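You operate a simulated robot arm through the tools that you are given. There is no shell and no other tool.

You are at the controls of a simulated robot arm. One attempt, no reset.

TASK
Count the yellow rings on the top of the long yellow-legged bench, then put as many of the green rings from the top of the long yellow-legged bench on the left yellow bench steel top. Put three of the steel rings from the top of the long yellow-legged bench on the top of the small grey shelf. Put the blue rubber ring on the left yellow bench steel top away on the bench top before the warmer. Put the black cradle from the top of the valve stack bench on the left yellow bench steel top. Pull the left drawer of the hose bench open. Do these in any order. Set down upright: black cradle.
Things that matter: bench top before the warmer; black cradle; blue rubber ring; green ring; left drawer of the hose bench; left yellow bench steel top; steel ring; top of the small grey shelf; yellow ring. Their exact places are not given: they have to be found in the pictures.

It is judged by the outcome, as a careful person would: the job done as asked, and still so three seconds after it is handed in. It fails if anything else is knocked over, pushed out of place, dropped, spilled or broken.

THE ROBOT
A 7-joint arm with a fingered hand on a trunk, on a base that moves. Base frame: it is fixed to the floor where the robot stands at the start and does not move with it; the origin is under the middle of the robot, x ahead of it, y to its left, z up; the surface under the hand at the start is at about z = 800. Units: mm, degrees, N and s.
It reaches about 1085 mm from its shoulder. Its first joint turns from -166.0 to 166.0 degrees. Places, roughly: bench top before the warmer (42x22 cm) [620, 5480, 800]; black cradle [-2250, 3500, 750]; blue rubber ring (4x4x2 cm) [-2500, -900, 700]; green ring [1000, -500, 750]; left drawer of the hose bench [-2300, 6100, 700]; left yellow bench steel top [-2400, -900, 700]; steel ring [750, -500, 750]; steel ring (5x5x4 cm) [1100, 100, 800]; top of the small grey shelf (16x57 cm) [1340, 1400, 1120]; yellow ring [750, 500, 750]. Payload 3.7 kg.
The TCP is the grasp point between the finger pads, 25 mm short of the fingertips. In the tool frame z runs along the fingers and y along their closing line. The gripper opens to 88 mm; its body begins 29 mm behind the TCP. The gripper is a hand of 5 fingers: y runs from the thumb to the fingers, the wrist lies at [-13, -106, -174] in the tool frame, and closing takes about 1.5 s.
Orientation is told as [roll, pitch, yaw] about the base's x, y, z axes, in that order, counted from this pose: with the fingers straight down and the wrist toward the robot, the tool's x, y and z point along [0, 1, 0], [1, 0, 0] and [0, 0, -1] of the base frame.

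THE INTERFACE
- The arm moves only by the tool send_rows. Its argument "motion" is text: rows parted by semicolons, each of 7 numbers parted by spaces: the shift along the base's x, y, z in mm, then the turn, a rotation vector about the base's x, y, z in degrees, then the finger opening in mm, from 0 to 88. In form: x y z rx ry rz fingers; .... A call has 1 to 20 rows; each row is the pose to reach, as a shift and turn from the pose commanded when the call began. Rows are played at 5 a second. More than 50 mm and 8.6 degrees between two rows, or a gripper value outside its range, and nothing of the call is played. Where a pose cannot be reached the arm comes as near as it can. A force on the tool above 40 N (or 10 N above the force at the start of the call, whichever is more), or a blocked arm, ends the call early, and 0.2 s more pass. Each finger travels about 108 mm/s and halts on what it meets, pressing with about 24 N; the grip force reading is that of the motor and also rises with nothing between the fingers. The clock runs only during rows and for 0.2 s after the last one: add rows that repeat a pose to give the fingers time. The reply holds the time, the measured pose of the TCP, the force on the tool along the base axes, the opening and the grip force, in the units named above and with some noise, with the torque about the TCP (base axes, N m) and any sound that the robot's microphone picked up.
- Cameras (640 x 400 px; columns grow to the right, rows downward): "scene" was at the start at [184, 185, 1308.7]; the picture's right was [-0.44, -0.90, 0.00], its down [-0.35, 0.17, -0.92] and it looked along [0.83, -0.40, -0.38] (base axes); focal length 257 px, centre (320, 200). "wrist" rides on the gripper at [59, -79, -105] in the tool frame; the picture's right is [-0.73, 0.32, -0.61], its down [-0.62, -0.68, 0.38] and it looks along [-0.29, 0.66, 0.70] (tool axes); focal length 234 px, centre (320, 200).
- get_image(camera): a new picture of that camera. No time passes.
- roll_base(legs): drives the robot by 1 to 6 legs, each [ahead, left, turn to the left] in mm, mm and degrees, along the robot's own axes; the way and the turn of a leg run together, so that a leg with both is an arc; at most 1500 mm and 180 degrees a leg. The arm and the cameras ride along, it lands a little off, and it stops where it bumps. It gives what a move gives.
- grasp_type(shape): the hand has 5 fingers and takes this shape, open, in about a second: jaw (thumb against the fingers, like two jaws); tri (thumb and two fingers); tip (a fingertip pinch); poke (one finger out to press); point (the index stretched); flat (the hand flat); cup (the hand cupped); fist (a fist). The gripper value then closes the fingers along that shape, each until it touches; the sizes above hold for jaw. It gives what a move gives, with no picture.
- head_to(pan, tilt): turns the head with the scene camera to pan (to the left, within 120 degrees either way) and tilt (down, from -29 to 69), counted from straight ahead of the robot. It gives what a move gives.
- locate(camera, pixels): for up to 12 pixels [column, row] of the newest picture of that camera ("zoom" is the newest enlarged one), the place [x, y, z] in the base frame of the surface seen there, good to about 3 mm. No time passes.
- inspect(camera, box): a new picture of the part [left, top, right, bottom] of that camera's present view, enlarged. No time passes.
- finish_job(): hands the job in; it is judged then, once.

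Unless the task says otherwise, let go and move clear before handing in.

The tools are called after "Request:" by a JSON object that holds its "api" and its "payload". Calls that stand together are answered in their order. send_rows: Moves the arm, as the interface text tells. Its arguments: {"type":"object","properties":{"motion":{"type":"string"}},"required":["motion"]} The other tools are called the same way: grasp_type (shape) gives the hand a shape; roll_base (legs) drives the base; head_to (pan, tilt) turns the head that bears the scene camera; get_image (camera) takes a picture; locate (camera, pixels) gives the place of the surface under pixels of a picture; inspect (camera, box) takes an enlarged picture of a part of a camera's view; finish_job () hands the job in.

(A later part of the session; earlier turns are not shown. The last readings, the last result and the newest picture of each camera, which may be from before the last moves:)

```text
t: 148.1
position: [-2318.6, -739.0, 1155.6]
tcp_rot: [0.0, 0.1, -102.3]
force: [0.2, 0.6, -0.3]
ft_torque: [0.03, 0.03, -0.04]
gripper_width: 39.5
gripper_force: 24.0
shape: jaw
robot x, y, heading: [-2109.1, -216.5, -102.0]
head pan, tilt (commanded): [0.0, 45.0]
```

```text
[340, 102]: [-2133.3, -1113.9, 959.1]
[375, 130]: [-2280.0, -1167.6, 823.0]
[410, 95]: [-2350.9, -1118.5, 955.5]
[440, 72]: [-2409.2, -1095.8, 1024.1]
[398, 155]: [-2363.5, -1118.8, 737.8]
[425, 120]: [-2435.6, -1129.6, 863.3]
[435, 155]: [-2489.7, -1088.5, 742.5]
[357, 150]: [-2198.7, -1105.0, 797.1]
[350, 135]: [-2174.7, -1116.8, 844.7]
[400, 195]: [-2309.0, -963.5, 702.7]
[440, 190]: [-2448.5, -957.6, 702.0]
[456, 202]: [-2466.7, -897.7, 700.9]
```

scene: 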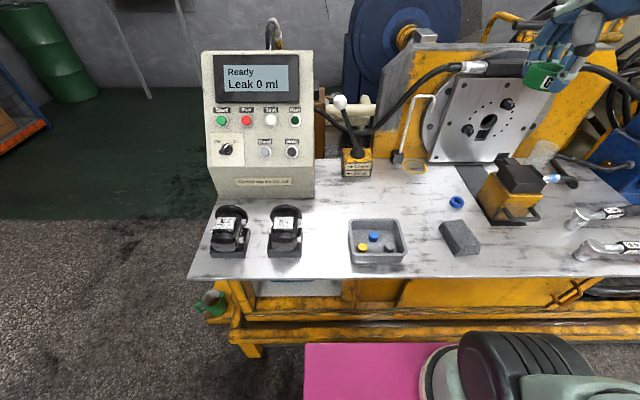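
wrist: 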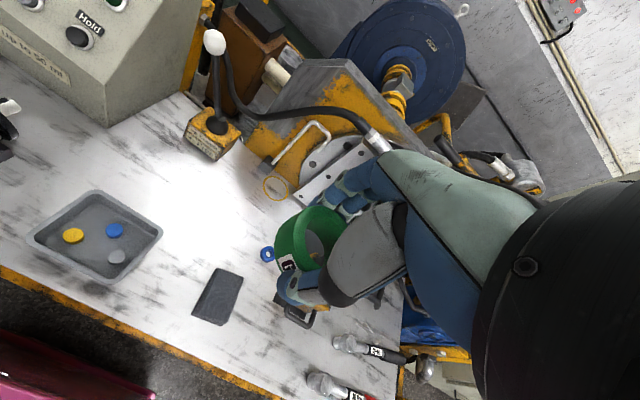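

The hose and lever ball lie beyond y=-1095, clear of the spot. I will move over (-2275,-945) at z=900, then lower to 733.

Request:
{"api": "send_rows", "payload": {"motion": "6.2 -29.4 -36 0 0 0 15; 12.4 -58.8 -73 0 0 0 15; 18.6 -88 -109 0 0 0 15; 24.8 -117.6 -146 0 0 0 15; 31 -147 -182 0 0 0 15; 37.2 -176 -219 0 0 0 15; 43.6 -206 -255 0 0 0 15; 43.6 -206 -300 0 0 0 15; 43.6 -206 -345 0 0 0 15; 43.6 -206 -385 0 0 0 15; 43.6 -206 -410 0 0 0 15; 43.6 -206 -421 0 0 0 15; 43.6 -206 -421 0 0 0 15"}}

Request:
{"api": "get_image", "payload": {"camera": "scene"}}

Request:
{"api": "get_image", "payload": {"camera": "wrist"}}

```text
t: 150.9
position: [-2275.4, -943.5, 737.6]
tcp_rot: [0.0, 0.0, -102.1]
force: [0.0, 0.0, 0.3]
ft_torque: [0.01, -0.01, 0.01]
gripper_width: 39.0
gripper_force: 24.2
shape: jaw
robot x, y, heading: [-2110.2, -212.5, -102.4]
head pan, tilt (commanded): [0.0, 45.0]
```

```text
taken
```

scene: 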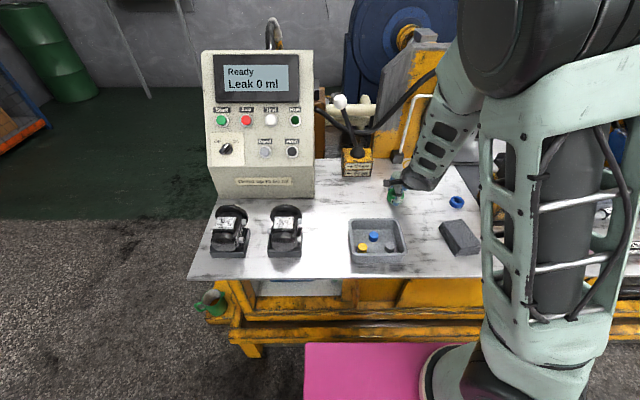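

```text
taken
```

wrist: 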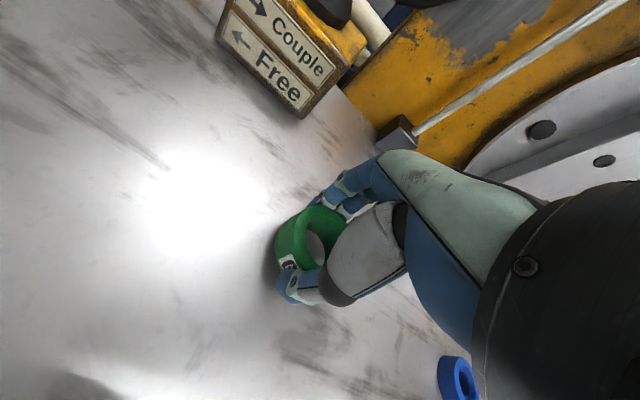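

The ring is about 10 mm above the steel. I will lower until contact.

Request:
{"api": "send_rows", "payload": {"motion": "0 0 -4 0 0 0 15; 0 0 -7 0 0 0 15; 0 0 -8.5 0 0 0 15; 0 0 -8.5 0 0 0 15"}}

```text
t: 151.9
position: [-2275.3, -945.5, 728.0]
tcp_rot: [0.1, 0.1, -102.2]
force: [-0.3, 0.0, 3.0]
ft_torque: [-0.02, 0.05, -0.02]
gripper_width: 38.9
gripper_force: 24.2
shape: jaw
robot x, y, heading: [-2110.0, -212.8, -102.1]
head pan, tilt (commanded): [0.0, 45.0]
```

Light contact is felt (3 N). I will open and rise, then measure the blue rubber ring.

Request:
{"api": "send_rows", "payload": {"motion": "0 0 0 0 0 0 50; 0 0 0 0 0 0 75; 0 0 0 0 0 0 88; 0 0 0 0 0 0 88; 0 0 30 0 0 0 88; 0 0 70 0 0 0 88; 0 0 110 0 0 0 88; 0 0 150 0 0 0 88; 0 40 170 0 0 0 88; 0 80 180 0 0 0 88; 0 80 180 0 0 0 88"}}

Request:
{"api": "get_image", "payload": {"camera": "wrist"}}

Request:
{"api": "inspect", "payload": {"camera": "scene", "box": [350, 150, 510, 250]}}

```text
t: 154.3
position: [-2273.4, -864.1, 908.0]
tcp_rot: [0.0, 0.1, -102.1]
force: [-0.9, 0.4, -0.2]
ft_torque: [0.06, 0.0, -0.01]
gripper_width: 87.8
gripper_force: 0.1
shape: jaw
robot x, y, heading: [-2112.9, -211.2, -102.1]
head pan, tilt (commanded): [0.0, 45.0]
```

```text
taken
```

wrist: 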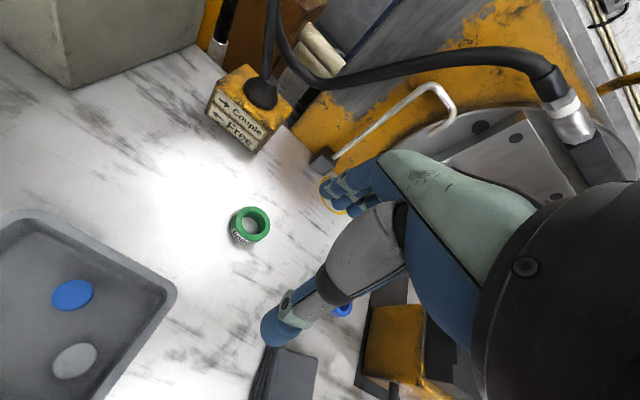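

```text
4.00 times, centred on (430, 200) of scene
```

zoom: 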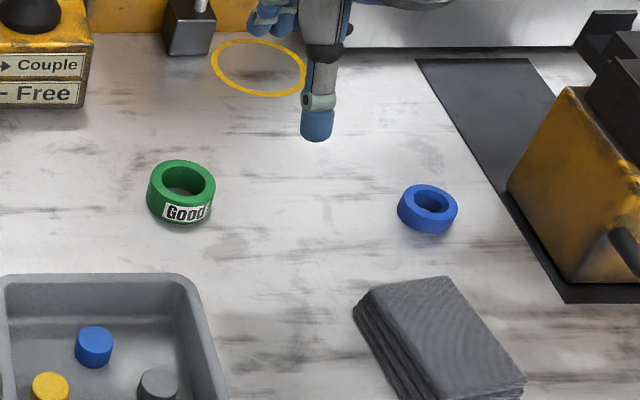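

G1 sits well on the steel top. The blue ring is at zoom (428,207); I will locate its rim.

Request:
{"api": "locate", "payload": {"camera": "zoom", "pixels": [[404, 200], [454, 206], [432, 187], [428, 219], [427, 231], [355, 310], [440, 280], [520, 200], [560, 290], [430, 60]]}}

```text
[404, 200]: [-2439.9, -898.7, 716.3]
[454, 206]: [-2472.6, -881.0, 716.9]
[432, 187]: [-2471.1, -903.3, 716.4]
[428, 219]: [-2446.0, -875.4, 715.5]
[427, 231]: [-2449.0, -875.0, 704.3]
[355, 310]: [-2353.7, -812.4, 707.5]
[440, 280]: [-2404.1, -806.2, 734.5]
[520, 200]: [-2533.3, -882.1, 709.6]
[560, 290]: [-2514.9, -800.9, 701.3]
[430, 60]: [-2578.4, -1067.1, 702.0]
```

The blue ring's centre is at (-2457,-890), top at z≈716. I will move above it, descend to z≈727 and close.

Request:
{"api": "send_rows", "payload": {"motion": "-46 -6.4 -10 0 0 0 88; -92 -12.8 -20 0 0 0 88; -138 -19 -30 0 0 0 88; -183.6 -25.4 -40 0 0 0 88; -183.6 -25.4 -80 0 0 0 88; -183.6 -25.4 -80 0 0 0 88"}}

Request:
{"api": "get_image", "payload": {"camera": "wrist"}}

Request:
{"api": "inspect", "payload": {"camera": "scene", "box": [350, 120, 510, 220]}}

```text
t: 155.7
position: [-2455.9, -891.6, 827.5]
tcp_rot: [0.0, 0.1, -102.2]
force: [0.1, -0.2, -0.4]
ft_torque: [0.01, 0.03, 0.03]
gripper_width: 87.6
gripper_force: 0.1
shape: jaw
robot x, y, heading: [-2113.6, -212.6, -102.3]
head pan, tilt (commanded): [0.0, 45.0]
```

```text
taken
```

wrist: 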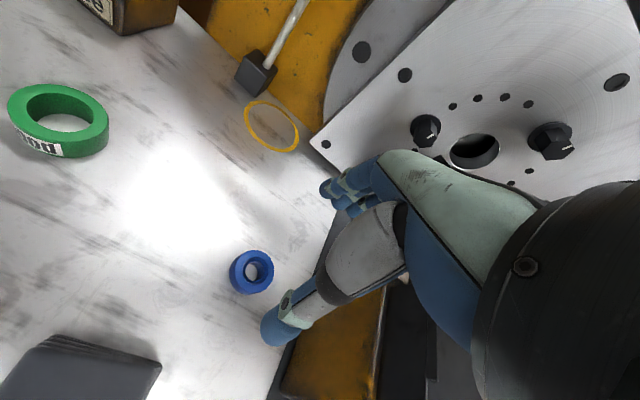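

```text
4.00 times, centred on (430, 170) of scene
```

zoom: 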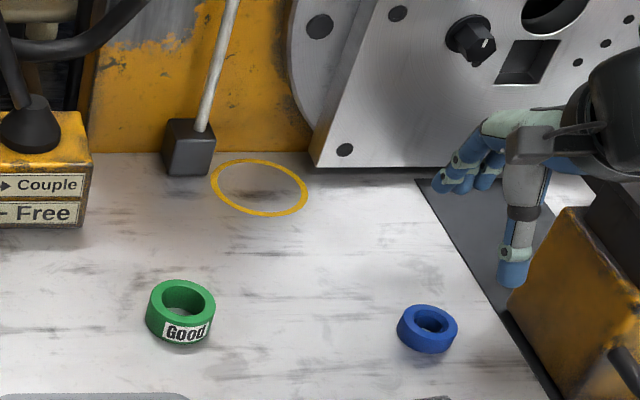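

The ring lies at wrist (252,272), as it should. The yellow box edge is close, so I will measure it before descending.

Request:
{"api": "locate", "payload": {"camera": "wrist", "pixels": [[300, 370], [320, 380], [385, 300], [330, 235], [252, 290], [345, 350]]}}

Request:
{"api": "locate", "payload": {"camera": "zoom", "pixels": [[565, 230], [520, 300], [560, 360], [610, 200]]}}

```text
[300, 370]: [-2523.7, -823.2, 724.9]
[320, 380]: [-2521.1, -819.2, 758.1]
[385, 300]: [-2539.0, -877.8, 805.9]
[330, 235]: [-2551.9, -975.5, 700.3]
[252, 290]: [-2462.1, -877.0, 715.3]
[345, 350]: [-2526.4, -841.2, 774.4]
```

```text
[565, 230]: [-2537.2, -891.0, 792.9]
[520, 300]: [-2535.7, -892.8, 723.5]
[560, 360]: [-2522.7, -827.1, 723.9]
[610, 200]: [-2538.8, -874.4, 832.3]
```

The box face is 77 mm to the right of the ring centre, which leaves a small margin for the palm. I will descend in two stages and watch the forces.

Request:
{"api": "send_rows", "payload": {"motion": "2 0 -25 0 0 0 88; 4 0 -50 0 0 0 88; 4 0 -60 0 0 0 88; 4 0 -60 0 0 0 88"}}

Request:
{"api": "inspect", "payload": {"camera": "scene", "box": [350, 120, 510, 220]}}

Request:
{"api": "get_image", "payload": {"camera": "wrist"}}

```text
t: 156.7
position: [-2452.5, -891.5, 768.0]
tcp_rot: [0.0, 0.1, -102.1]
force: [-0.1, -0.6, -0.4]
ft_torque: [0.02, 0.0, 0.03]
gripper_width: 87.8
gripper_force: 0.0
shape: jaw
robot x, y, heading: [-2113.2, -209.5, -102.3]
head pan, tilt (commanded): [0.0, 45.0]
```

```text
4.00 times, centred on (430, 170) of scene
```

zoom: 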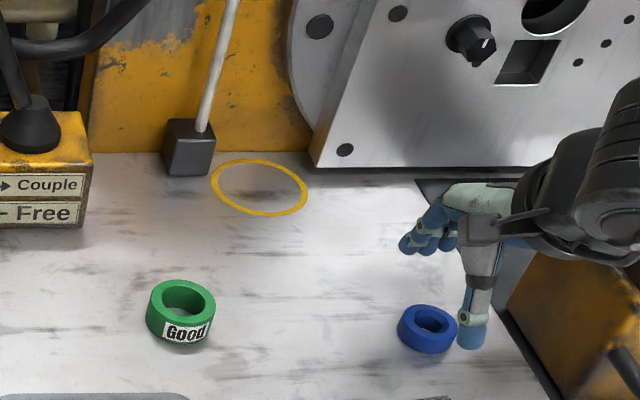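

```text
taken
```

wrist: 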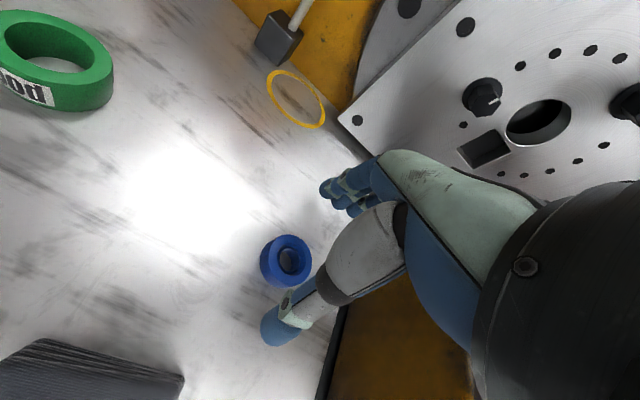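

No contact so far and the palm clears the box. I will go down the remaining 41 mm and close.

Request:
{"api": "send_rows", "payload": {"motion": "-1 0 -20 0 0 0 88; -2 0 -35 0 0 0 88; -2 0 -41 0 0 0 88; -2 0 -41 0 0 0 88; -2 0 -41 0 0 0 65; -2 0 -41 0 0 0 45; -2 0 -41 0 0 0 25; -2 0 -41 0 0 0 10; -2 0 -41 0 0 0 10; -2 0 -41 0 0 0 10; -2 0 -41 0 0 0 10"}}

Request:
{"api": "get_image", "payload": {"camera": "wrist"}}

```text
t: 159.1
position: [-2455.7, -891.9, 726.4]
tcp_rot: [0.0, 0.1, -102.2]
force: [-0.6, -0.2, 0.0]
ft_torque: [0.0, 0.0, 0.0]
gripper_width: 32.7
gripper_force: 23.9
shape: jaw
robot x, y, heading: [-2111.3, -213.8, -102.2]
head pan, tilt (commanded): [0.0, 45.0]
```

```text
taken
```

wrist: 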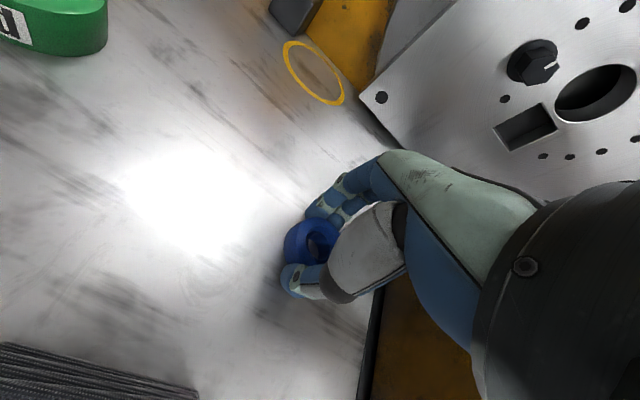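

The blue ring is gripped at 32.7 mm. I will lift it straight up and draw it in for travel.

Request:
{"api": "send_rows", "payload": {"motion": "0 0 40 0 0 0 10; 0 0 85 0 0 0 10; 0 0 130 0 0 0 10; 0 0 175 0 0 0 10; 10 12 215 0 0 0 10; 22 25 255 0 0 0 10; 35 40 293 0 0 0 10; 50 56 328 0 0 0 10; 67 75 360 0 0 0 10; 85 95 385 0 0 0 10; 102 114 405 0 0 0 10; 120 134 420 0 0 0 10; 137 153 430 0 0 0 10; 137 153 430 0 0 0 10"}}

Request:
{"api": "get_image", "payload": {"camera": "wrist"}}

Request:
{"api": "inspect", "payload": {"camera": "scene", "box": [180, 120, 640, 330]}}

```text
t: 162.1
position: [-2319.7, -736.9, 1157.1]
tcp_rot: [0.0, 0.1, -102.2]
force: [-0.2, 0.8, -0.2]
ft_torque: [0.01, -0.01, -0.01]
gripper_width: 32.6
gripper_force: 24.5
shape: jaw
robot x, y, heading: [-2110.5, -209.2, -102.0]
head pan, tilt (commanded): [0.0, 45.0]
```

```text
taken
```

wrist: 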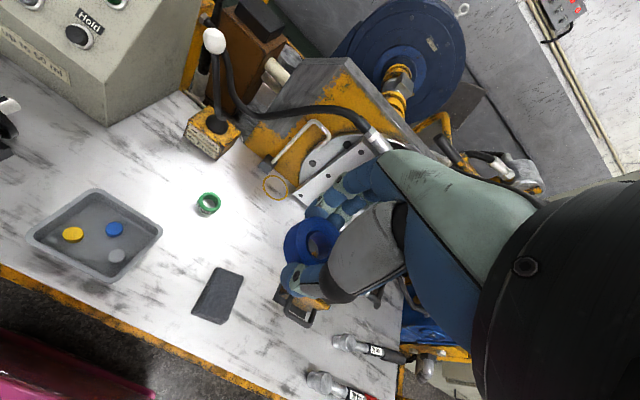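

```text
1.39 times, centred on (410, 225) of scene
```

zoom: 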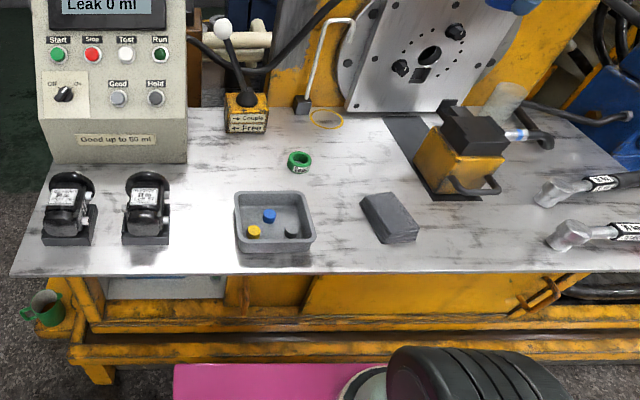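

The blue ring is held and the steel top is tidy. I will back away, turn about, and look at the floor toward the warmer bench.

Request:
{"api": "roll_base", "payload": {"legs": [[-500, 0, 0], [0, 0, 170]]}}

Request:
{"api": "head_to", "payload": {"pan": 0, "tilt": 15}}

Request:
{"api": "get_image", "payload": {"camera": "scene"}}

Request:
{"api": "head_to", "payload": {"pan": 70, "tilt": 15}}

Request:
{"api": "get_image", "payload": {"camera": "scene"}}

```text
t: 172.0
position: [-1723.3, 762.4, 1156.2]
tcp_rot: [0.0, 0.1, 69.1]
force: [0.2, -0.5, -0.3]
ft_torque: [0.05, -0.03, 0.02]
gripper_width: 32.2
gripper_force: 24.4
shape: jaw
robot x, y, heading: [-2006.1, 274.7, 68.9]
head pan, tilt (commanded): [0.0, 45.0]
```

```text
t: 173.0
position: [-1722.0, 762.8, 1157.5]
tcp_rot: [0.1, 0.1, 69.2]
force: [-0.8, 0.4, 0.0]
ft_torque: [0.01, -0.01, 0.02]
gripper_width: 32.4
gripper_force: 23.9
shape: jaw
robot x, y, heading: [-2009.5, 278.3, 69.0]
head pan, tilt (commanded): [0.0, 15.0]
```

```text
taken
```

scene: 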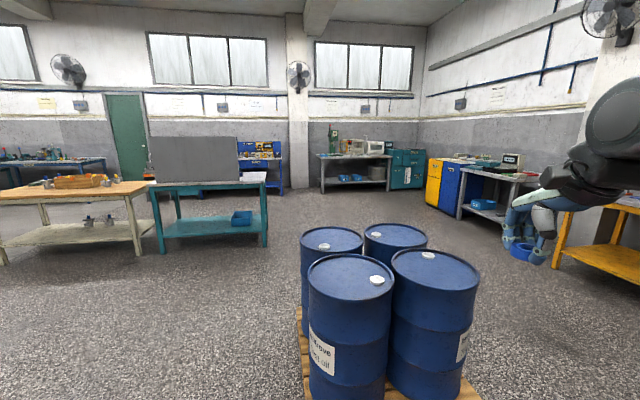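

```text
t: 174.4
position: [-1721.0, 763.8, 1156.3]
tcp_rot: [0.0, 0.2, 69.1]
force: [0.3, -0.6, 0.3]
ft_torque: [-0.01, 0.01, 0.01]
gripper_width: 32.1
gripper_force: 24.2
shape: jaw
robot x, y, heading: [-2007.3, 275.7, 69.0]
head pan, tilt (commanded): [70.0, 15.0]
```

```text
taken
```

scene: 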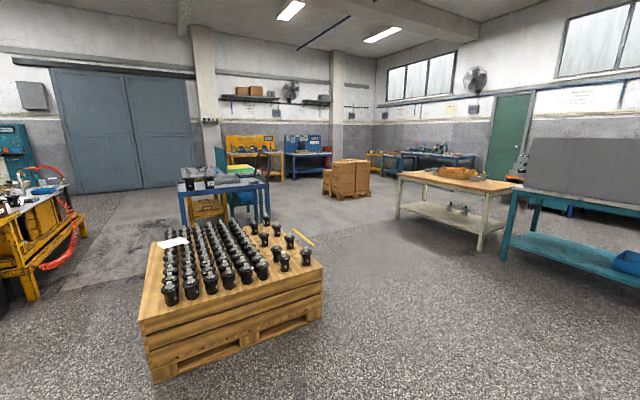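

The drums stand straight ahead, with teal and wooden tables to the left and the warmer bench beyond at (355,165) in the first view. I will look forward again and measure the obstacles.

Request:
{"api": "locate", "payload": {"camera": "scene", "pixels": [[150, 380], [320, 310], [480, 250], [400, 215], [510, 260], [630, 275], [310, 250], [190, 225], [450, 160]]}}

Request:
{"api": "head_to", "payload": {"pan": 0, "tilt": 15}}

Request:
{"api": "get_image", "payload": {"camera": "scene"}}

Request:
{"api": "locate", "payload": {"camera": "scene", "pixels": [[310, 395], [460, 390], [300, 320], [430, 270], [265, 245], [163, 250], [143, 253], [262, 195], [325, 190], [350, 156], [372, 150], [260, 160]]}}

Request:
{"api": "inspect", "payload": {"camera": "scene", "box": [230, 110, 470, 260]}}

```text
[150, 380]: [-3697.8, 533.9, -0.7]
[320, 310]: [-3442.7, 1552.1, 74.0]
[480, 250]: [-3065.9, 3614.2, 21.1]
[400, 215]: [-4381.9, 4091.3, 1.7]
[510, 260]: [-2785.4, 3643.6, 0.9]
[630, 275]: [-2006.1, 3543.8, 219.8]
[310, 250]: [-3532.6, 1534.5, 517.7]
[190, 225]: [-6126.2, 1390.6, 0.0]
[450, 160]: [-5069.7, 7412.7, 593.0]
```

```text
t: 175.8
position: [-1721.6, 763.8, 1156.1]
tcp_rot: [0.0, 0.1, 69.2]
force: [0.2, -0.4, -0.3]
ft_torque: [-0.01, 0.01, -0.01]
gripper_width: 32.5
gripper_force: 23.9
shape: jaw
robot x, y, heading: [-2010.3, 274.5, 69.1]
head pan, tilt (commanded): [0.0, 15.0]
```

```text
taken
```

scene: 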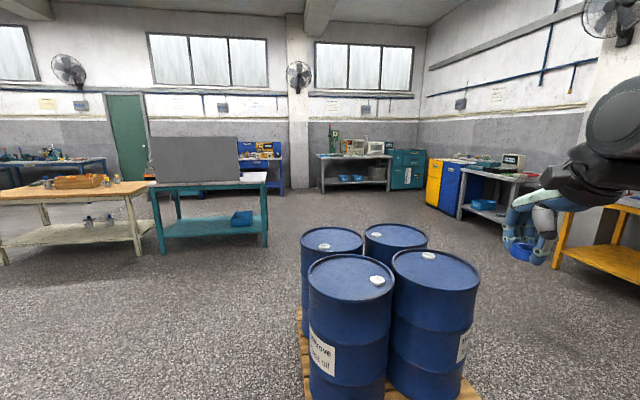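

```text
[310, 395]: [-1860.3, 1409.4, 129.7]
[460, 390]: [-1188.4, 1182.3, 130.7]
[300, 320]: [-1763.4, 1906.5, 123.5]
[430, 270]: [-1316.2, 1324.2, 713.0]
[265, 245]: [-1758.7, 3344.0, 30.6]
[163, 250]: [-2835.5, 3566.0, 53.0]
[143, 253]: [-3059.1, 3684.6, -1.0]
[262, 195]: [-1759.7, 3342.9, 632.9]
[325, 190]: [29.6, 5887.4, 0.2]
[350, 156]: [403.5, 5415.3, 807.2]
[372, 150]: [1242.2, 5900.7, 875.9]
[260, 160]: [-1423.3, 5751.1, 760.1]
```

```text
2.67 times, centred on (350, 185) of scene
```

zoom: 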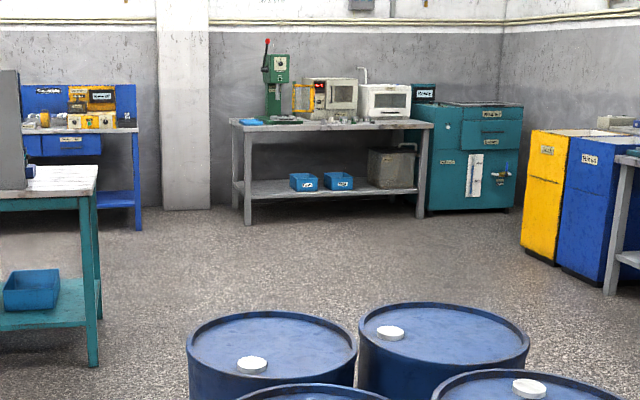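

The pallet of drums spans about x -1870..-1000, y 1180..2000, and the warmer bench front is near y=5415. I will go round the drums on the right-hand side, through the gap before the long bench.

Request:
{"api": "roll_base", "payload": {"legs": [[680, -1228, 0], [1119, -181, 0], [1414, 222, 0]]}}

Request:
{"api": "get_image", "payload": {"camera": "scene"}}

```text
t: 195.0
position: [574.3, 3338.9, 1157.8]
tcp_rot: [0.0, 0.1, 68.7]
force: [-0.3, 0.2, 0.9]
ft_torque: [-0.01, 0.02, -0.01]
gripper_width: 32.4
gripper_force: 23.7
shape: jaw
robot x, y, heading: [287.1, 2849.5, 68.9]
head pan, tilt (commanded): [0.0, 15.0]
```

```text
taken
```

scene: 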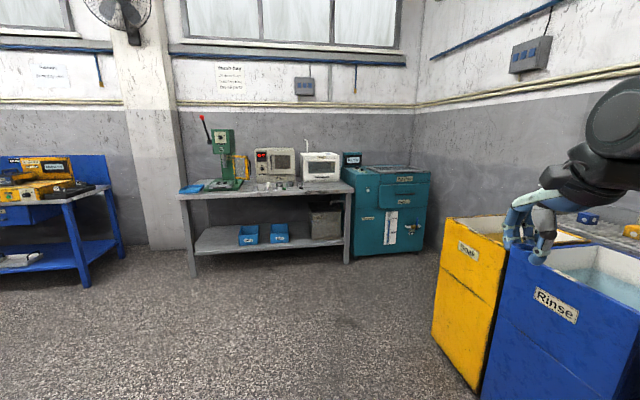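

The warmer bench is ahead at (270,190). I will enlarge the bench to see which device is the warmer.

Request:
{"api": "inspect", "payload": {"camera": "scene", "box": [170, 120, 370, 245]}}

Request:
{"api": "locate", "payload": {"camera": "zoom", "pixels": [[40, 245], [300, 220], [380, 210], [560, 215], [330, 205], [480, 200], [430, 215], [100, 480], [330, 140], [480, 150], [200, 210], [250, 215]]}}

```text
3.20 times, centred on (270, 182) of scene
```

zoom: 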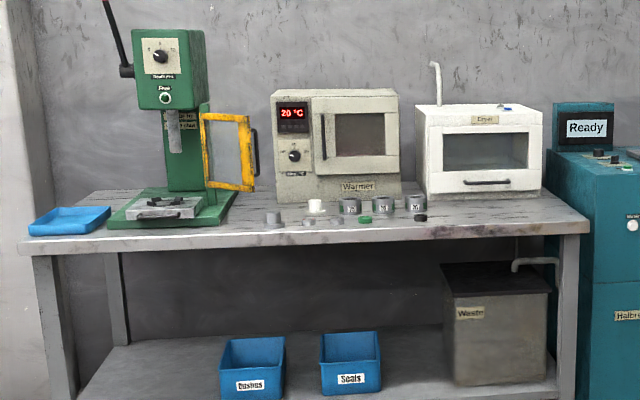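

```text
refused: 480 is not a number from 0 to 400
```

The device labelled "Warmer" shows 20 °C, and a few small parts stand on the bench before it. I will locate the bench edges.

Request:
{"api": "locate", "payload": {"camera": "zoom", "pixels": [[40, 245], [300, 235], [380, 228], [560, 218], [300, 215], [470, 205], [430, 230], [330, 140], [480, 150], [245, 215], [330, 195], [395, 190]]}}

```text
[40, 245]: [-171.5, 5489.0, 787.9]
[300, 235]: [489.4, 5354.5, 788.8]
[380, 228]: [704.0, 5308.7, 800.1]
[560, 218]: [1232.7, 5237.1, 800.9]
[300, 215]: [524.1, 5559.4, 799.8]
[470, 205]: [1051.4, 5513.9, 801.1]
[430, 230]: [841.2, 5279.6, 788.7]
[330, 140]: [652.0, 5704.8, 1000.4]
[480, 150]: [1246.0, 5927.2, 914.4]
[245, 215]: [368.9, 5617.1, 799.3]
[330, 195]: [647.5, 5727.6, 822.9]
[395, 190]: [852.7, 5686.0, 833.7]
```

The bench front runs along heading normal 78.3°, and the target spot is 150 mm in from the edge. I will turn and drive up to it.

Request:
{"api": "roll_base", "payload": {"legs": [[0, 0, 9.4], [900, 290, 0], [950, 0, 0]]}}

Request:
{"api": "head_to", "payload": {"pan": 0, "tilt": 35}}

Request:
{"api": "get_image", "payload": {"camera": "scene"}}

```text
t: 205.1
position: [582.7, 5246.5, 1155.8]
tcp_rot: [0.0, 0.1, 78.1]
force: [0.7, 0.0, -0.3]
ft_torque: [0.0, 0.0, 0.03]
gripper_width: 32.4
gripper_force: 23.8
shape: jaw
robot x, y, heading: [373.7, 4722.6, 78.1]
head pan, tilt (commanded): [0.0, 15.0]
```

```text
t: 206.0
position: [583.7, 5246.4, 1156.7]
tcp_rot: [0.0, 0.0, 78.1]
force: [-0.3, 0.8, 0.0]
ft_torque: [0.0, 0.0, -0.01]
gripper_width: 32.3
gripper_force: 24.0
shape: jaw
robot x, y, heading: [375.2, 4720.0, 78.1]
head pan, tilt (commanded): [0.0, 35.0]
```

```text
taken
```

scene: 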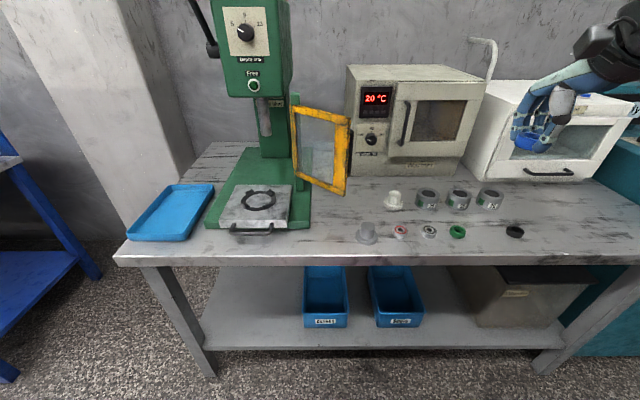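

In front of the warmer stand small rings in a row with an empty gap at about (487,232). I will enlarge and measure.

Request:
{"api": "inspect", "payload": {"camera": "scene", "box": [340, 170, 540, 295]}}

Request:
{"api": "locate", "payload": {"camera": "zoom", "pixels": [[85, 210], [195, 195], [287, 193], [375, 195], [560, 195], [170, 100], [275, 95], [380, 95], [480, 95], [470, 200], [330, 260], [470, 285]]}}

```text
3.20 times, centred on (440, 232) of scene
```

zoom: 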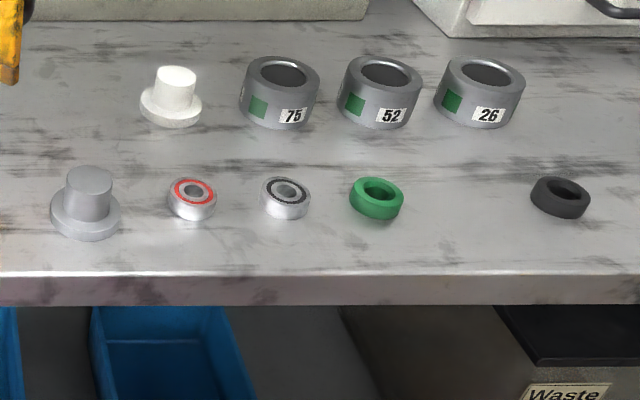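

```text
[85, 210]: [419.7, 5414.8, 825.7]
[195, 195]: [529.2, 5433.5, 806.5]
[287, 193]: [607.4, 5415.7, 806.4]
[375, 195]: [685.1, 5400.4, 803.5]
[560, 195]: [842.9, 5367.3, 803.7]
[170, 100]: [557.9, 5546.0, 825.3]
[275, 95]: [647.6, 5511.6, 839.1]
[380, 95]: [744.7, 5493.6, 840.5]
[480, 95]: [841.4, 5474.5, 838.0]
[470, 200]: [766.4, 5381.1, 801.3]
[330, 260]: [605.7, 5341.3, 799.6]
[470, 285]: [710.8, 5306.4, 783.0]
```

The gap between the green (685,5402) and black (843,5367) rings is clearly the place for the blue one, at about (763,5380). I will bring the ring above it and lower to just over the top.

Request:
{"api": "send_rows", "payload": {"motion": "22.4 16.7 -32 0 0 0 10; 44.8 33.4 -64 0 0 0 10; 67.2 50 -96 0 0 0 10; 89.6 66.8 -128 0 0 0 10; 112 83.5 -160 0 0 0 10; 134.4 100 -192 0 0 0 10; 156.9 116.9 -224 0 0 0 10; 179.3 133.6 -256 0 0 0 10; 179.3 133.6 -290 0 0 0 10; 179.3 133.6 -310 0 0 0 10; 179.3 133.6 -322 0 0 0 10; 179.3 133.6 -322 0 0 0 10"}}

Request:
{"api": "get_image", "payload": {"camera": "wrist"}}

Request:
{"api": "inspect", "payload": {"camera": "scene", "box": [380, 150, 580, 275]}}

```text
t: 208.6
position: [763.3, 5379.9, 834.3]
tcp_rot: [0.0, 0.2, 78.0]
force: [-0.4, 0.2, -0.3]
ft_torque: [0.0, 0.0, -0.01]
gripper_width: 32.3
gripper_force: 24.1
shape: jaw
robot x, y, heading: [377.8, 4719.2, 78.4]
head pan, tilt (commanded): [0.0, 35.0]
```

```text
taken
```

wrist: 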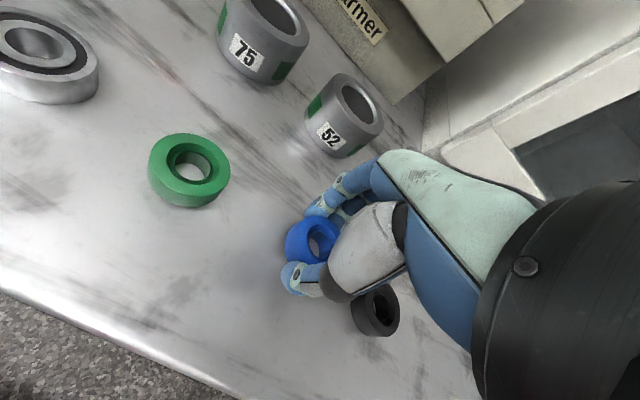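

```text
3.20 times, centred on (480, 212) of scene
```

zoom: 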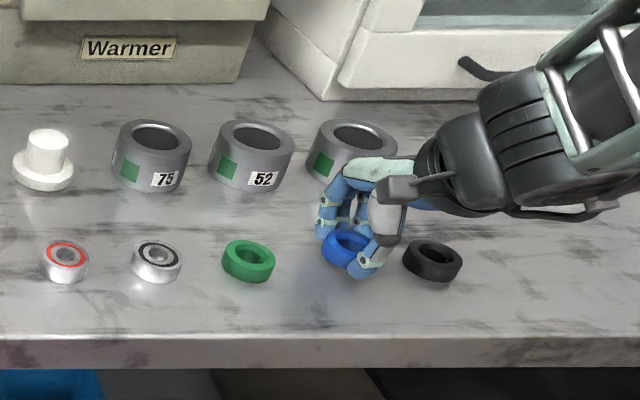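

The blue ring hovers in the gap with good room on all sides. I will lower until contact.

Request:
{"api": "send_rows", "payload": {"motion": "0 0 -4 0 0 0 10; 0 0 -7 0 0 0 10; 0 0 -8 0 0 0 10; 0 0 -8 0 0 0 10"}}

```text
t: 209.6
position: [763.0, 5379.0, 826.9]
tcp_rot: [0.0, 0.2, 78.1]
force: [-0.2, -0.6, 1.4]
ft_torque: [0.03, -0.02, -0.01]
gripper_width: 32.4
gripper_force: 24.5
shape: jaw
robot x, y, heading: [376.8, 4717.9, 78.2]
head pan, tilt (commanded): [0.0, 35.0]
```

Request:
{"api": "send_rows", "payload": {"motion": "0 0 -1.2 0 0 0 10; 0 0 -1.8 0 0 0 10; 0 0 -1.8 0 0 0 10"}}

```text
t: 210.4
position: [763.9, 5379.8, 824.9]
tcp_rot: [0.0, 0.1, 78.1]
force: [-0.3, 1.8, 15.5]
ft_torque: [0.3, 0.02, 0.01]
gripper_width: 32.8
gripper_force: 24.0
shape: jaw
robot x, y, heading: [380.2, 4720.6, 78.0]
head pan, tilt (commanded): [0.0, 35.0]
```

Firm contact at 15.5 N. I will ease up 1 mm, open moderately, and rise straight.

Request:
{"api": "send_rows", "payload": {"motion": "0 0 1 0 0 0 10; 0 0 1 0 0 0 40; 0 0 1 0 0 0 55; 0 0 1 0 0 0 62; 0 0 1 0 0 0 62; 0 0 20 0 0 0 62; 0 0 55 0 0 0 62; 0 0 100 0 0 0 75; -10 -20 140 0 0 0 88; -25 -45 180 0 0 0 88; -40 -70 215 0 0 0 88; -40 -70 215 0 0 0 88"}}

Request:
{"api": "inspect", "payload": {"camera": "scene", "box": [340, 150, 560, 290]}}

```text
t: 213.0
position: [722.7, 5308.7, 1039.7]
tcp_rot: [0.1, 0.1, 78.1]
force: [-0.4, -0.5, -0.5]
ft_torque: [0.0, -0.02, 0.0]
gripper_width: 87.7
gripper_force: 0.0
shape: jaw
robot x, y, heading: [376.8, 4721.6, 77.9]
head pan, tilt (commanded): [0.0, 35.0]
```

```text
2.86 times, centred on (450, 220) of scene
```

zoom: 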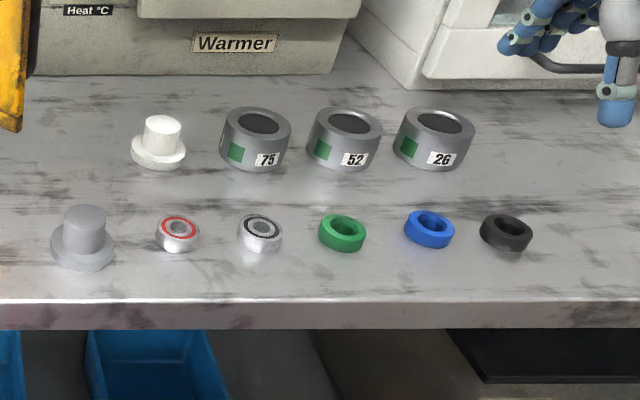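

The blue ring sits in its place in the row. Now I will tuck the arm and look left for the hose bench.

Request:
{"api": "send_rows", "payload": {"motion": "-35 -15 30 0 0 0 88; -70 -31 60 0 0 0 88; -105 -46 90 0 0 0 88; -139 -62 117 0 0 0 88; -139 -62 117 0 0 0 88"}}

Request:
{"api": "roll_base", "payload": {"legs": [[-300, 0, 0], [0, 600, 0]]}}

Request:
{"api": "head_to", "payload": {"pan": 50, "tilt": 20}}

Request:
{"api": "get_image", "payload": {"camera": "scene"}}

```text
t: 214.2
position: [582.9, 5247.4, 1156.8]
tcp_rot: [-0.1, 0.1, 78.0]
force: [-0.3, -0.2, -0.2]
ft_torque: [0.0, 0.0, 0.01]
gripper_width: 87.7
gripper_force: 0.2
shape: jaw
robot x, y, heading: [375.2, 4718.7, 78.1]
head pan, tilt (commanded): [0.0, 35.0]
```

```text
t: 219.2
position: [-72.4, 5076.5, 1156.8]
tcp_rot: [0.1, 0.1, 78.7]
force: [-0.2, 0.5, -0.2]
ft_torque: [-0.02, 0.0, -0.01]
gripper_width: 87.9
gripper_force: 0.1
shape: jaw
robot x, y, heading: [-273.9, 4547.2, 78.7]
head pan, tilt (commanded): [0.0, 35.0]
```

```text
t: 220.4
position: [-71.5, 5076.1, 1155.8]
tcp_rot: [0.0, 0.1, 78.7]
force: [-0.8, 0.0, 0.3]
ft_torque: [0.0, 0.02, -0.01]
gripper_width: 87.7
gripper_force: 0.1
shape: jaw
robot x, y, heading: [-269.9, 4545.9, 78.3]
head pan, tilt (commanded): [50.0, 20.0]
```

```text
taken
```

scene: 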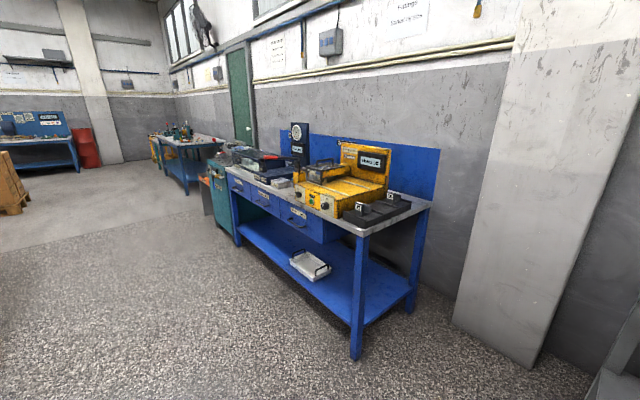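

The blue bench has a row of three drawers below its top at (240,187), (265,200), (298,217). I will enlarge and measure.

Request:
{"api": "inspect", "payload": {"camera": "scene", "box": [190, 110, 450, 272]}}

Request:
{"api": "locate", "payload": {"camera": "scene", "pixels": [[238, 186], [265, 202], [298, 220], [356, 350], [360, 234], [232, 235], [210, 215], [230, 172], [270, 190], [340, 225], [206, 260], [400, 320]]}}

```text
2.46 times, centred on (320, 191) of scene
```

zoom: 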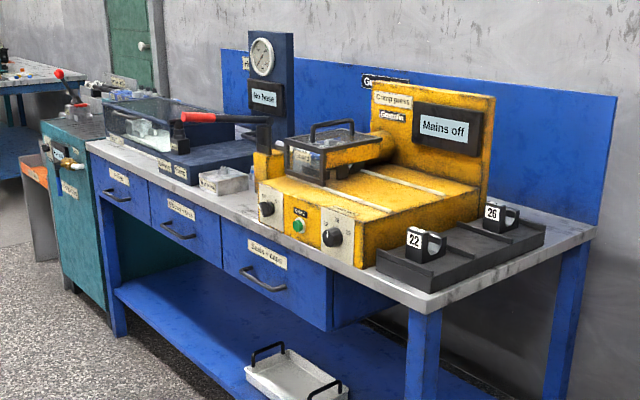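

```text
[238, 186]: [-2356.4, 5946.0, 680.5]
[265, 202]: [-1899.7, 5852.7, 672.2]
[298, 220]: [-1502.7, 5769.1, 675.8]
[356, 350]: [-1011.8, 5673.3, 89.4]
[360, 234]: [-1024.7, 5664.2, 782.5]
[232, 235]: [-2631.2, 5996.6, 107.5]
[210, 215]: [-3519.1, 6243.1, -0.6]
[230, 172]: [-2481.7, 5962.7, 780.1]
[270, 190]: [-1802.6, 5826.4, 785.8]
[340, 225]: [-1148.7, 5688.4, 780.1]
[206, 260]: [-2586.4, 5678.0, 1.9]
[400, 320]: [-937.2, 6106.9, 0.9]
```

The hose bench's front face runs from (-2630,5997) to (-1010,5673); its left drawer is near (-2356,5946,680). I will check the floor to my left before strafing along it.

Request:
{"api": "head_to", "payload": {"pan": 105, "tilt": 25}}

Request:
{"api": "get_image", "payload": {"camera": "scene"}}

Request:
{"api": "locate", "payload": {"camera": "scene", "pixels": [[320, 200], [320, 300], [200, 200], [450, 200], [200, 300], [100, 200], [400, 250], [250, 150]]}}

```text
t: 221.6
position: [-71.6, 5074.2, 1156.9]
tcp_rot: [0.0, 0.1, 78.7]
force: [-0.1, -0.7, -0.1]
ft_torque: [0.03, -0.01, -0.01]
gripper_width: 87.9
gripper_force: 0.0
shape: jaw
robot x, y, heading: [-271.7, 4549.1, 78.7]
head pan, tilt (commanded): [105.0, 25.0]
```

```text
taken
```

scene: 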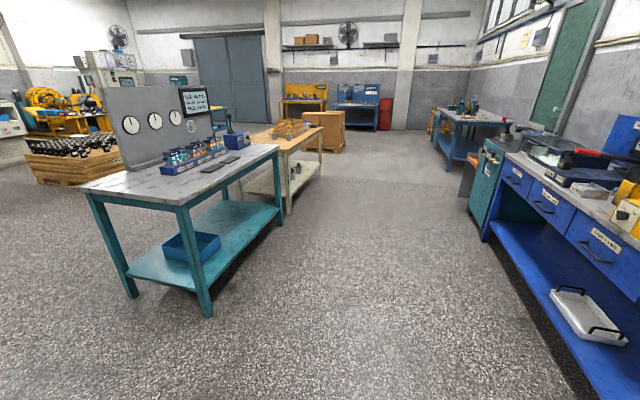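

```text
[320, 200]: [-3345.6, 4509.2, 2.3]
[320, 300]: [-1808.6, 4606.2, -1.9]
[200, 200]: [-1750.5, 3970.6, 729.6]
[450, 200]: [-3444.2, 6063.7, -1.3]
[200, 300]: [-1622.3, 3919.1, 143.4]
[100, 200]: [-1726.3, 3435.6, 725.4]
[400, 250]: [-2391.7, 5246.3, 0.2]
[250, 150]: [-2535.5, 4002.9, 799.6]
```

The aisle between the teal valve bench (its near side at q≈3520) and the hose bench is wide and clear. I will enlarge the valve bench view now and then strafe left to the left drawer.

Request:
{"api": "inspect", "payload": {"camera": "scene", "box": [80, 70, 300, 210]}}

Request:
{"api": "roll_base", "payload": {"legs": [[20, 1200, 0], [20, 1200, 0]]}}

Request:
{"api": "head_to", "payload": {"pan": 0, "tilt": 35}}

Request:
{"api": "get_image", "payload": {"camera": "scene"}}

```text
2.86 times, centred on (190, 140) of scene
```

zoom: 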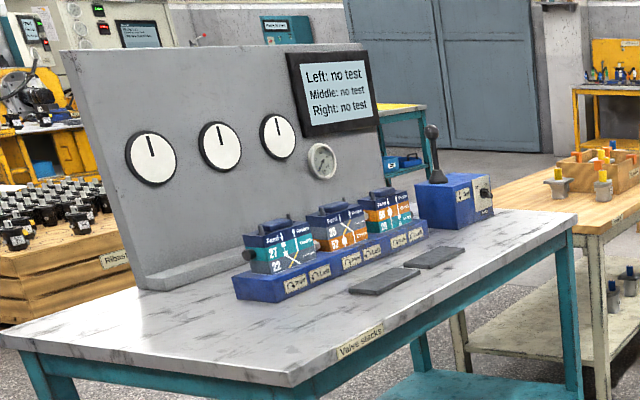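

```text
t: 233.4
position: [-2404.4, 5594.2, 1156.3]
tcp_rot: [0.0, 0.1, 78.1]
force: [-0.4, -0.1, 0.8]
ft_torque: [0.01, 0.0, -0.01]
gripper_width: 87.7
gripper_force: 0.0
shape: jaw
robot x, y, heading: [-2613.5, 5069.0, 78.1]
head pan, tilt (commanded): [105.0, 25.0]
```

```text
t: 235.2
position: [-2404.8, 5596.2, 1156.9]
tcp_rot: [0.0, 0.1, 78.2]
force: [0.0, 0.6, 0.5]
ft_torque: [0.01, 0.01, 0.0]
gripper_width: 87.5
gripper_force: 0.1
shape: jaw
robot x, y, heading: [-2611.5, 5065.8, 78.0]
head pan, tilt (commanded): [0.0, 35.0]
```

```text
taken
```

scene: 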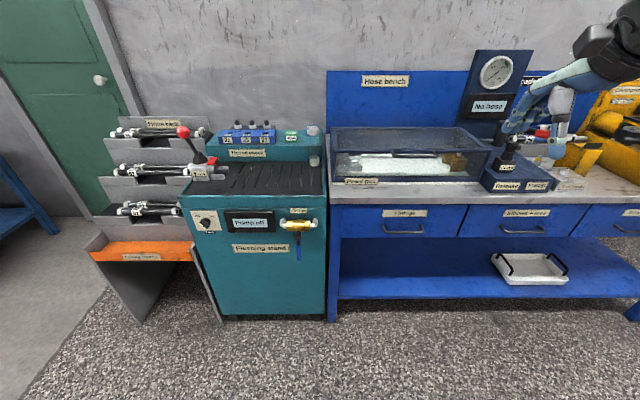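

The bench is labelled "Hose bench"; its left drawer is at (404,222) with a bar handle at (405,230). I will enlarge it and measure the handle.

Request:
{"api": "inspect", "payload": {"camera": "scene", "box": [320, 180, 500, 292]}}

Request:
{"api": "locate", "payload": {"camera": "zoom", "pixels": [[300, 182], [230, 170], [370, 170], [300, 165], [300, 130], [60, 100], [510, 110], [300, 90], [300, 205], [80, 180], [480, 180], [240, 178]]}}

```text
3.56 times, centred on (410, 236) of scene
```

zoom: 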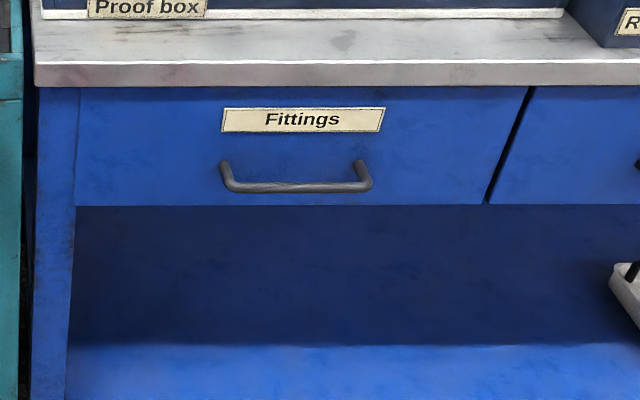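

```text
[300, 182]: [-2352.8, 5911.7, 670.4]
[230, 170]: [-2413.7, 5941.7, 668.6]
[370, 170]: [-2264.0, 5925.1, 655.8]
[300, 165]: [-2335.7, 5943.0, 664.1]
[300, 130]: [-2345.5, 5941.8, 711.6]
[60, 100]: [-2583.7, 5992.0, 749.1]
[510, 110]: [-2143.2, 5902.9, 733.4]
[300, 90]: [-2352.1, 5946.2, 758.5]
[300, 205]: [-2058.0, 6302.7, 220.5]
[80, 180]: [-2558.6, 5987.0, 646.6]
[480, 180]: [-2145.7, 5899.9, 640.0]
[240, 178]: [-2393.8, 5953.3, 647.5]
```

The bar handle is at about (-2353,5912,670), standing 31 mm out of the drawer face. I plan to pinch it with the fingers pointing forward, so I will back up 100 mm, bring the hand lower, and pitch it level.

Request:
{"api": "roll_base", "payload": {"legs": [[-100, 0, 0]]}}

Request:
{"api": "send_rows", "payload": {"motion": "6.4 30.2 -32 0 0 0 88; 12.8 60.4 -64 0 0 0 88; 19.2 90.6 -96 0 0 0 88; 25.6 120.8 -128 0 0 0 88; 32 151 -160 0 0 0 88; 38.4 181.2 -192 0 0 0 88; 44.8 211.4 -224 0 0 0 88; 51 241.7 -257 0 0 0 88; 51 241.7 -257 7.34 -1.55 0 88; 51 241.7 -257 14.68 -3.09 0 88; 51 241.7 -257 22.02 -4.64 0 88; 51 241.7 -257 29.35 -6.19 0 88; 51 241.7 -257 36.69 -7.73 0 88; 51 241.7 -257 44.03 -9.28 0 88; 51 241.7 -257 44.03 -9.28 0 88"}}

Request:
{"api": "get_image", "payload": {"camera": "scene"}}

```text
t: 236.3
position: [-2423.5, 5497.0, 1156.9]
tcp_rot: [-0.1, 0.1, 78.0]
force: [-0.1, -0.5, 0.3]
ft_torque: [0.03, 0.0, 0.03]
gripper_width: 87.6
gripper_force: 0.1
shape: jaw
robot x, y, heading: [-2633.6, 4966.1, 77.9]
head pan, tilt (commanded): [0.0, 35.0]
```

```text
t: 239.5
position: [-2373.2, 5739.9, 900.2]
tcp_rot: [0.2, -45.0, 78.0]
force: [0.9, 0.2, -0.4]
ft_torque: [-0.01, 0.02, 0.02]
gripper_width: 88.0
gripper_force: 0.0
shape: jaw
out of reach, approached as far as the arm can: row 10
robot x, y, heading: [-2633.7, 4968.8, 78.2]
head pan, tilt (commanded): [0.0, 35.0]
```

```text
taken
```

scene: 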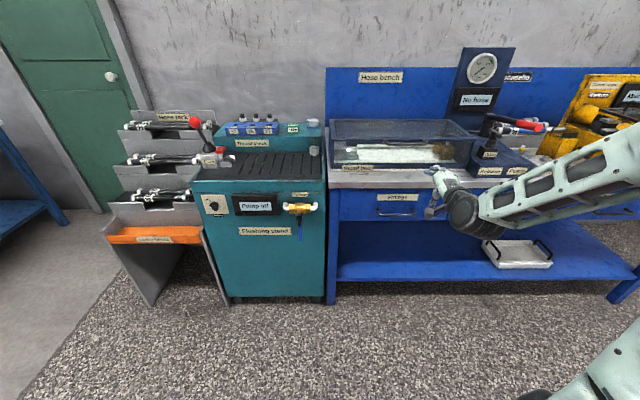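

The hand pitched to 45° without trouble. I will go on to level.

Request:
{"api": "send_rows", "payload": {"motion": "0 0 0 7.34 -1.55 0 88; 0 0 0 14.68 -3.09 0 88; 0 0 0 22.02 -4.64 0 88; 0 0 0 29.35 -6.19 0 88; 0 0 0 36.69 -7.73 0 88; 0 0 0 44.03 -9.28 0 88; 0 0 0 44.03 -9.28 0 88"}}

Request:
{"api": "get_image", "payload": {"camera": "scene"}}

Request:
{"api": "get_image", "payload": {"camera": "wrist"}}

```text
t: 241.1
position: [-2373.8, 5739.1, 900.0]
tcp_rot: [96.5, -90.0, -18.4]
force: [0.0, -1.0, 0.1]
ft_torque: [0.0, 0.02, -0.03]
gripper_width: 87.6
gripper_force: 0.1
shape: jaw
robot x, y, heading: [-2630.2, 4969.9, 78.0]
head pan, tilt (commanded): [0.0, 35.0]
```

```text
taken
```

scene: 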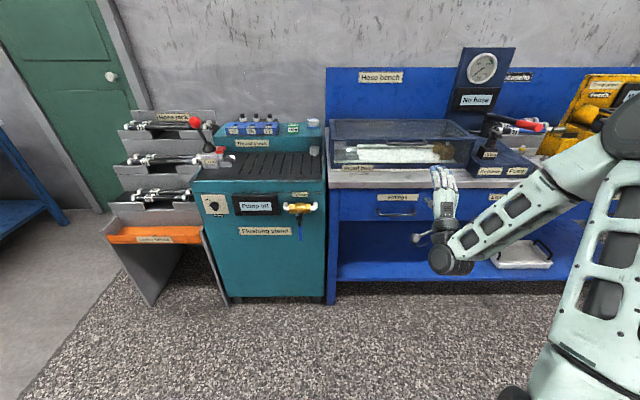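

```text
taken
```

wrist: 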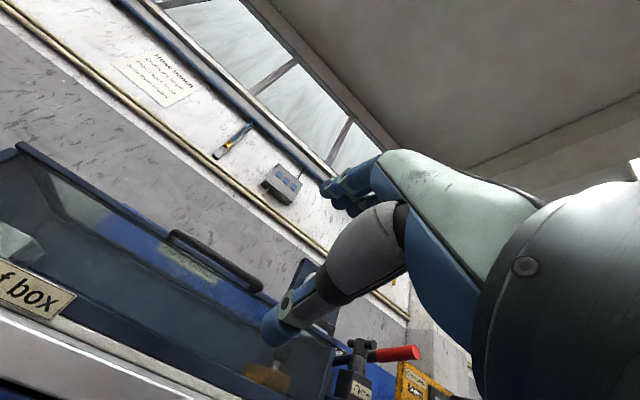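

The hand is level at z=900. I will lower it to the handle's height, still 150 mm short of the drawer, and re-measure the handle.

Request:
{"api": "send_rows", "payload": {"motion": "-3 0.6 -38 0 0 0 88; -6 1.2 -76 0 0 0 88; -9 1.8 -114 0 0 0 88; -12 2.4 -152 0 0 0 88; -12 2.4 -190 0 0 0 88; -12 2.4 -229 0 0 0 88; -12 2.4 -229 0 0 0 88"}}

Request:
{"api": "get_image", "payload": {"camera": "scene"}}

Request:
{"api": "inspect", "payload": {"camera": "scene", "box": [330, 160, 490, 260]}}

Request:
{"api": "get_image", "payload": {"camera": "wrist"}}

```text
t: 242.7
position: [-2385.8, 5740.9, 670.2]
tcp_rot: [40.9, -89.9, 37.2]
force: [-0.3, -0.2, 0.2]
ft_torque: [0.05, 0.0, 0.02]
gripper_width: 87.6
gripper_force: 0.0
shape: jaw
robot x, y, heading: [-2634.1, 4970.4, 78.0]
head pan, tilt (commanded): [0.0, 35.0]
```

```text
taken
```

scene: 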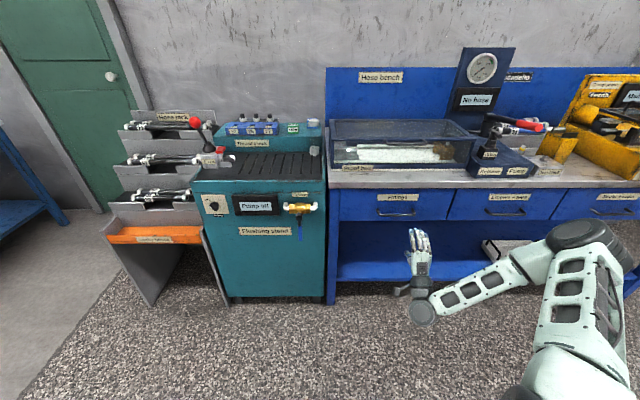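

```text
4.00 times, centred on (410, 210) of scene
```

zoom: 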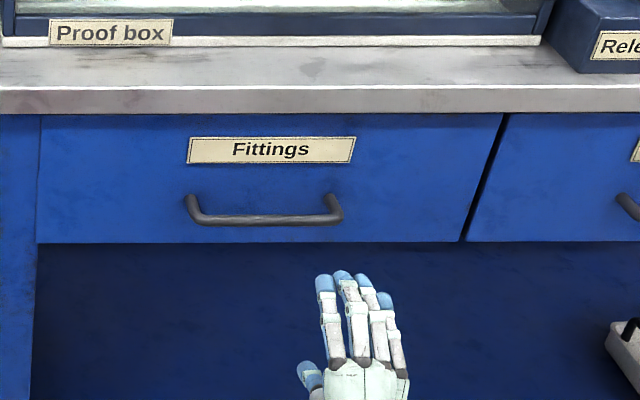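

```text
taken
```

wrist: 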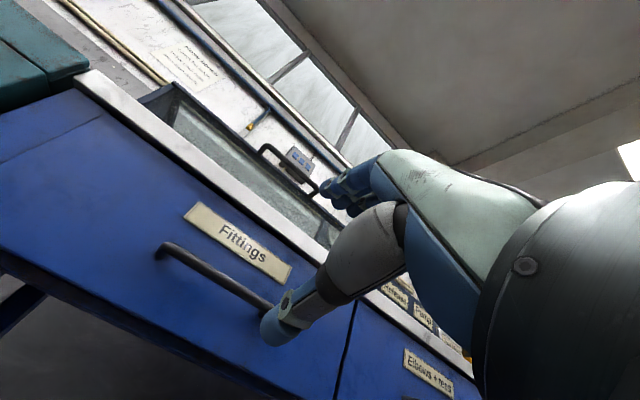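

The hand is level before the drawer and the handle bar shows at zoom (265,219). I will locate points along it.

Request:
{"api": "locate", "payload": {"camera": "zoom", "pixels": [[220, 220], [240, 220], [265, 219], [290, 218], [310, 217], [192, 205], [337, 207], [265, 195], [265, 235], [265, 216], [265, 222]]}}

```text
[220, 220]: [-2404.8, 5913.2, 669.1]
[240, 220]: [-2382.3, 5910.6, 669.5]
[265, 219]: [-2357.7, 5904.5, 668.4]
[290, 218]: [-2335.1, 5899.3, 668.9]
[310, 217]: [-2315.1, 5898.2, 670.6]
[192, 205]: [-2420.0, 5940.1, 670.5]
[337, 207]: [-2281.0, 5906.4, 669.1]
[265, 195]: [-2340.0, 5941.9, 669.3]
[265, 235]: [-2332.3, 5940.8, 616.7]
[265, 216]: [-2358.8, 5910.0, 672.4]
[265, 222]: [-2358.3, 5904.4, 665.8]
```

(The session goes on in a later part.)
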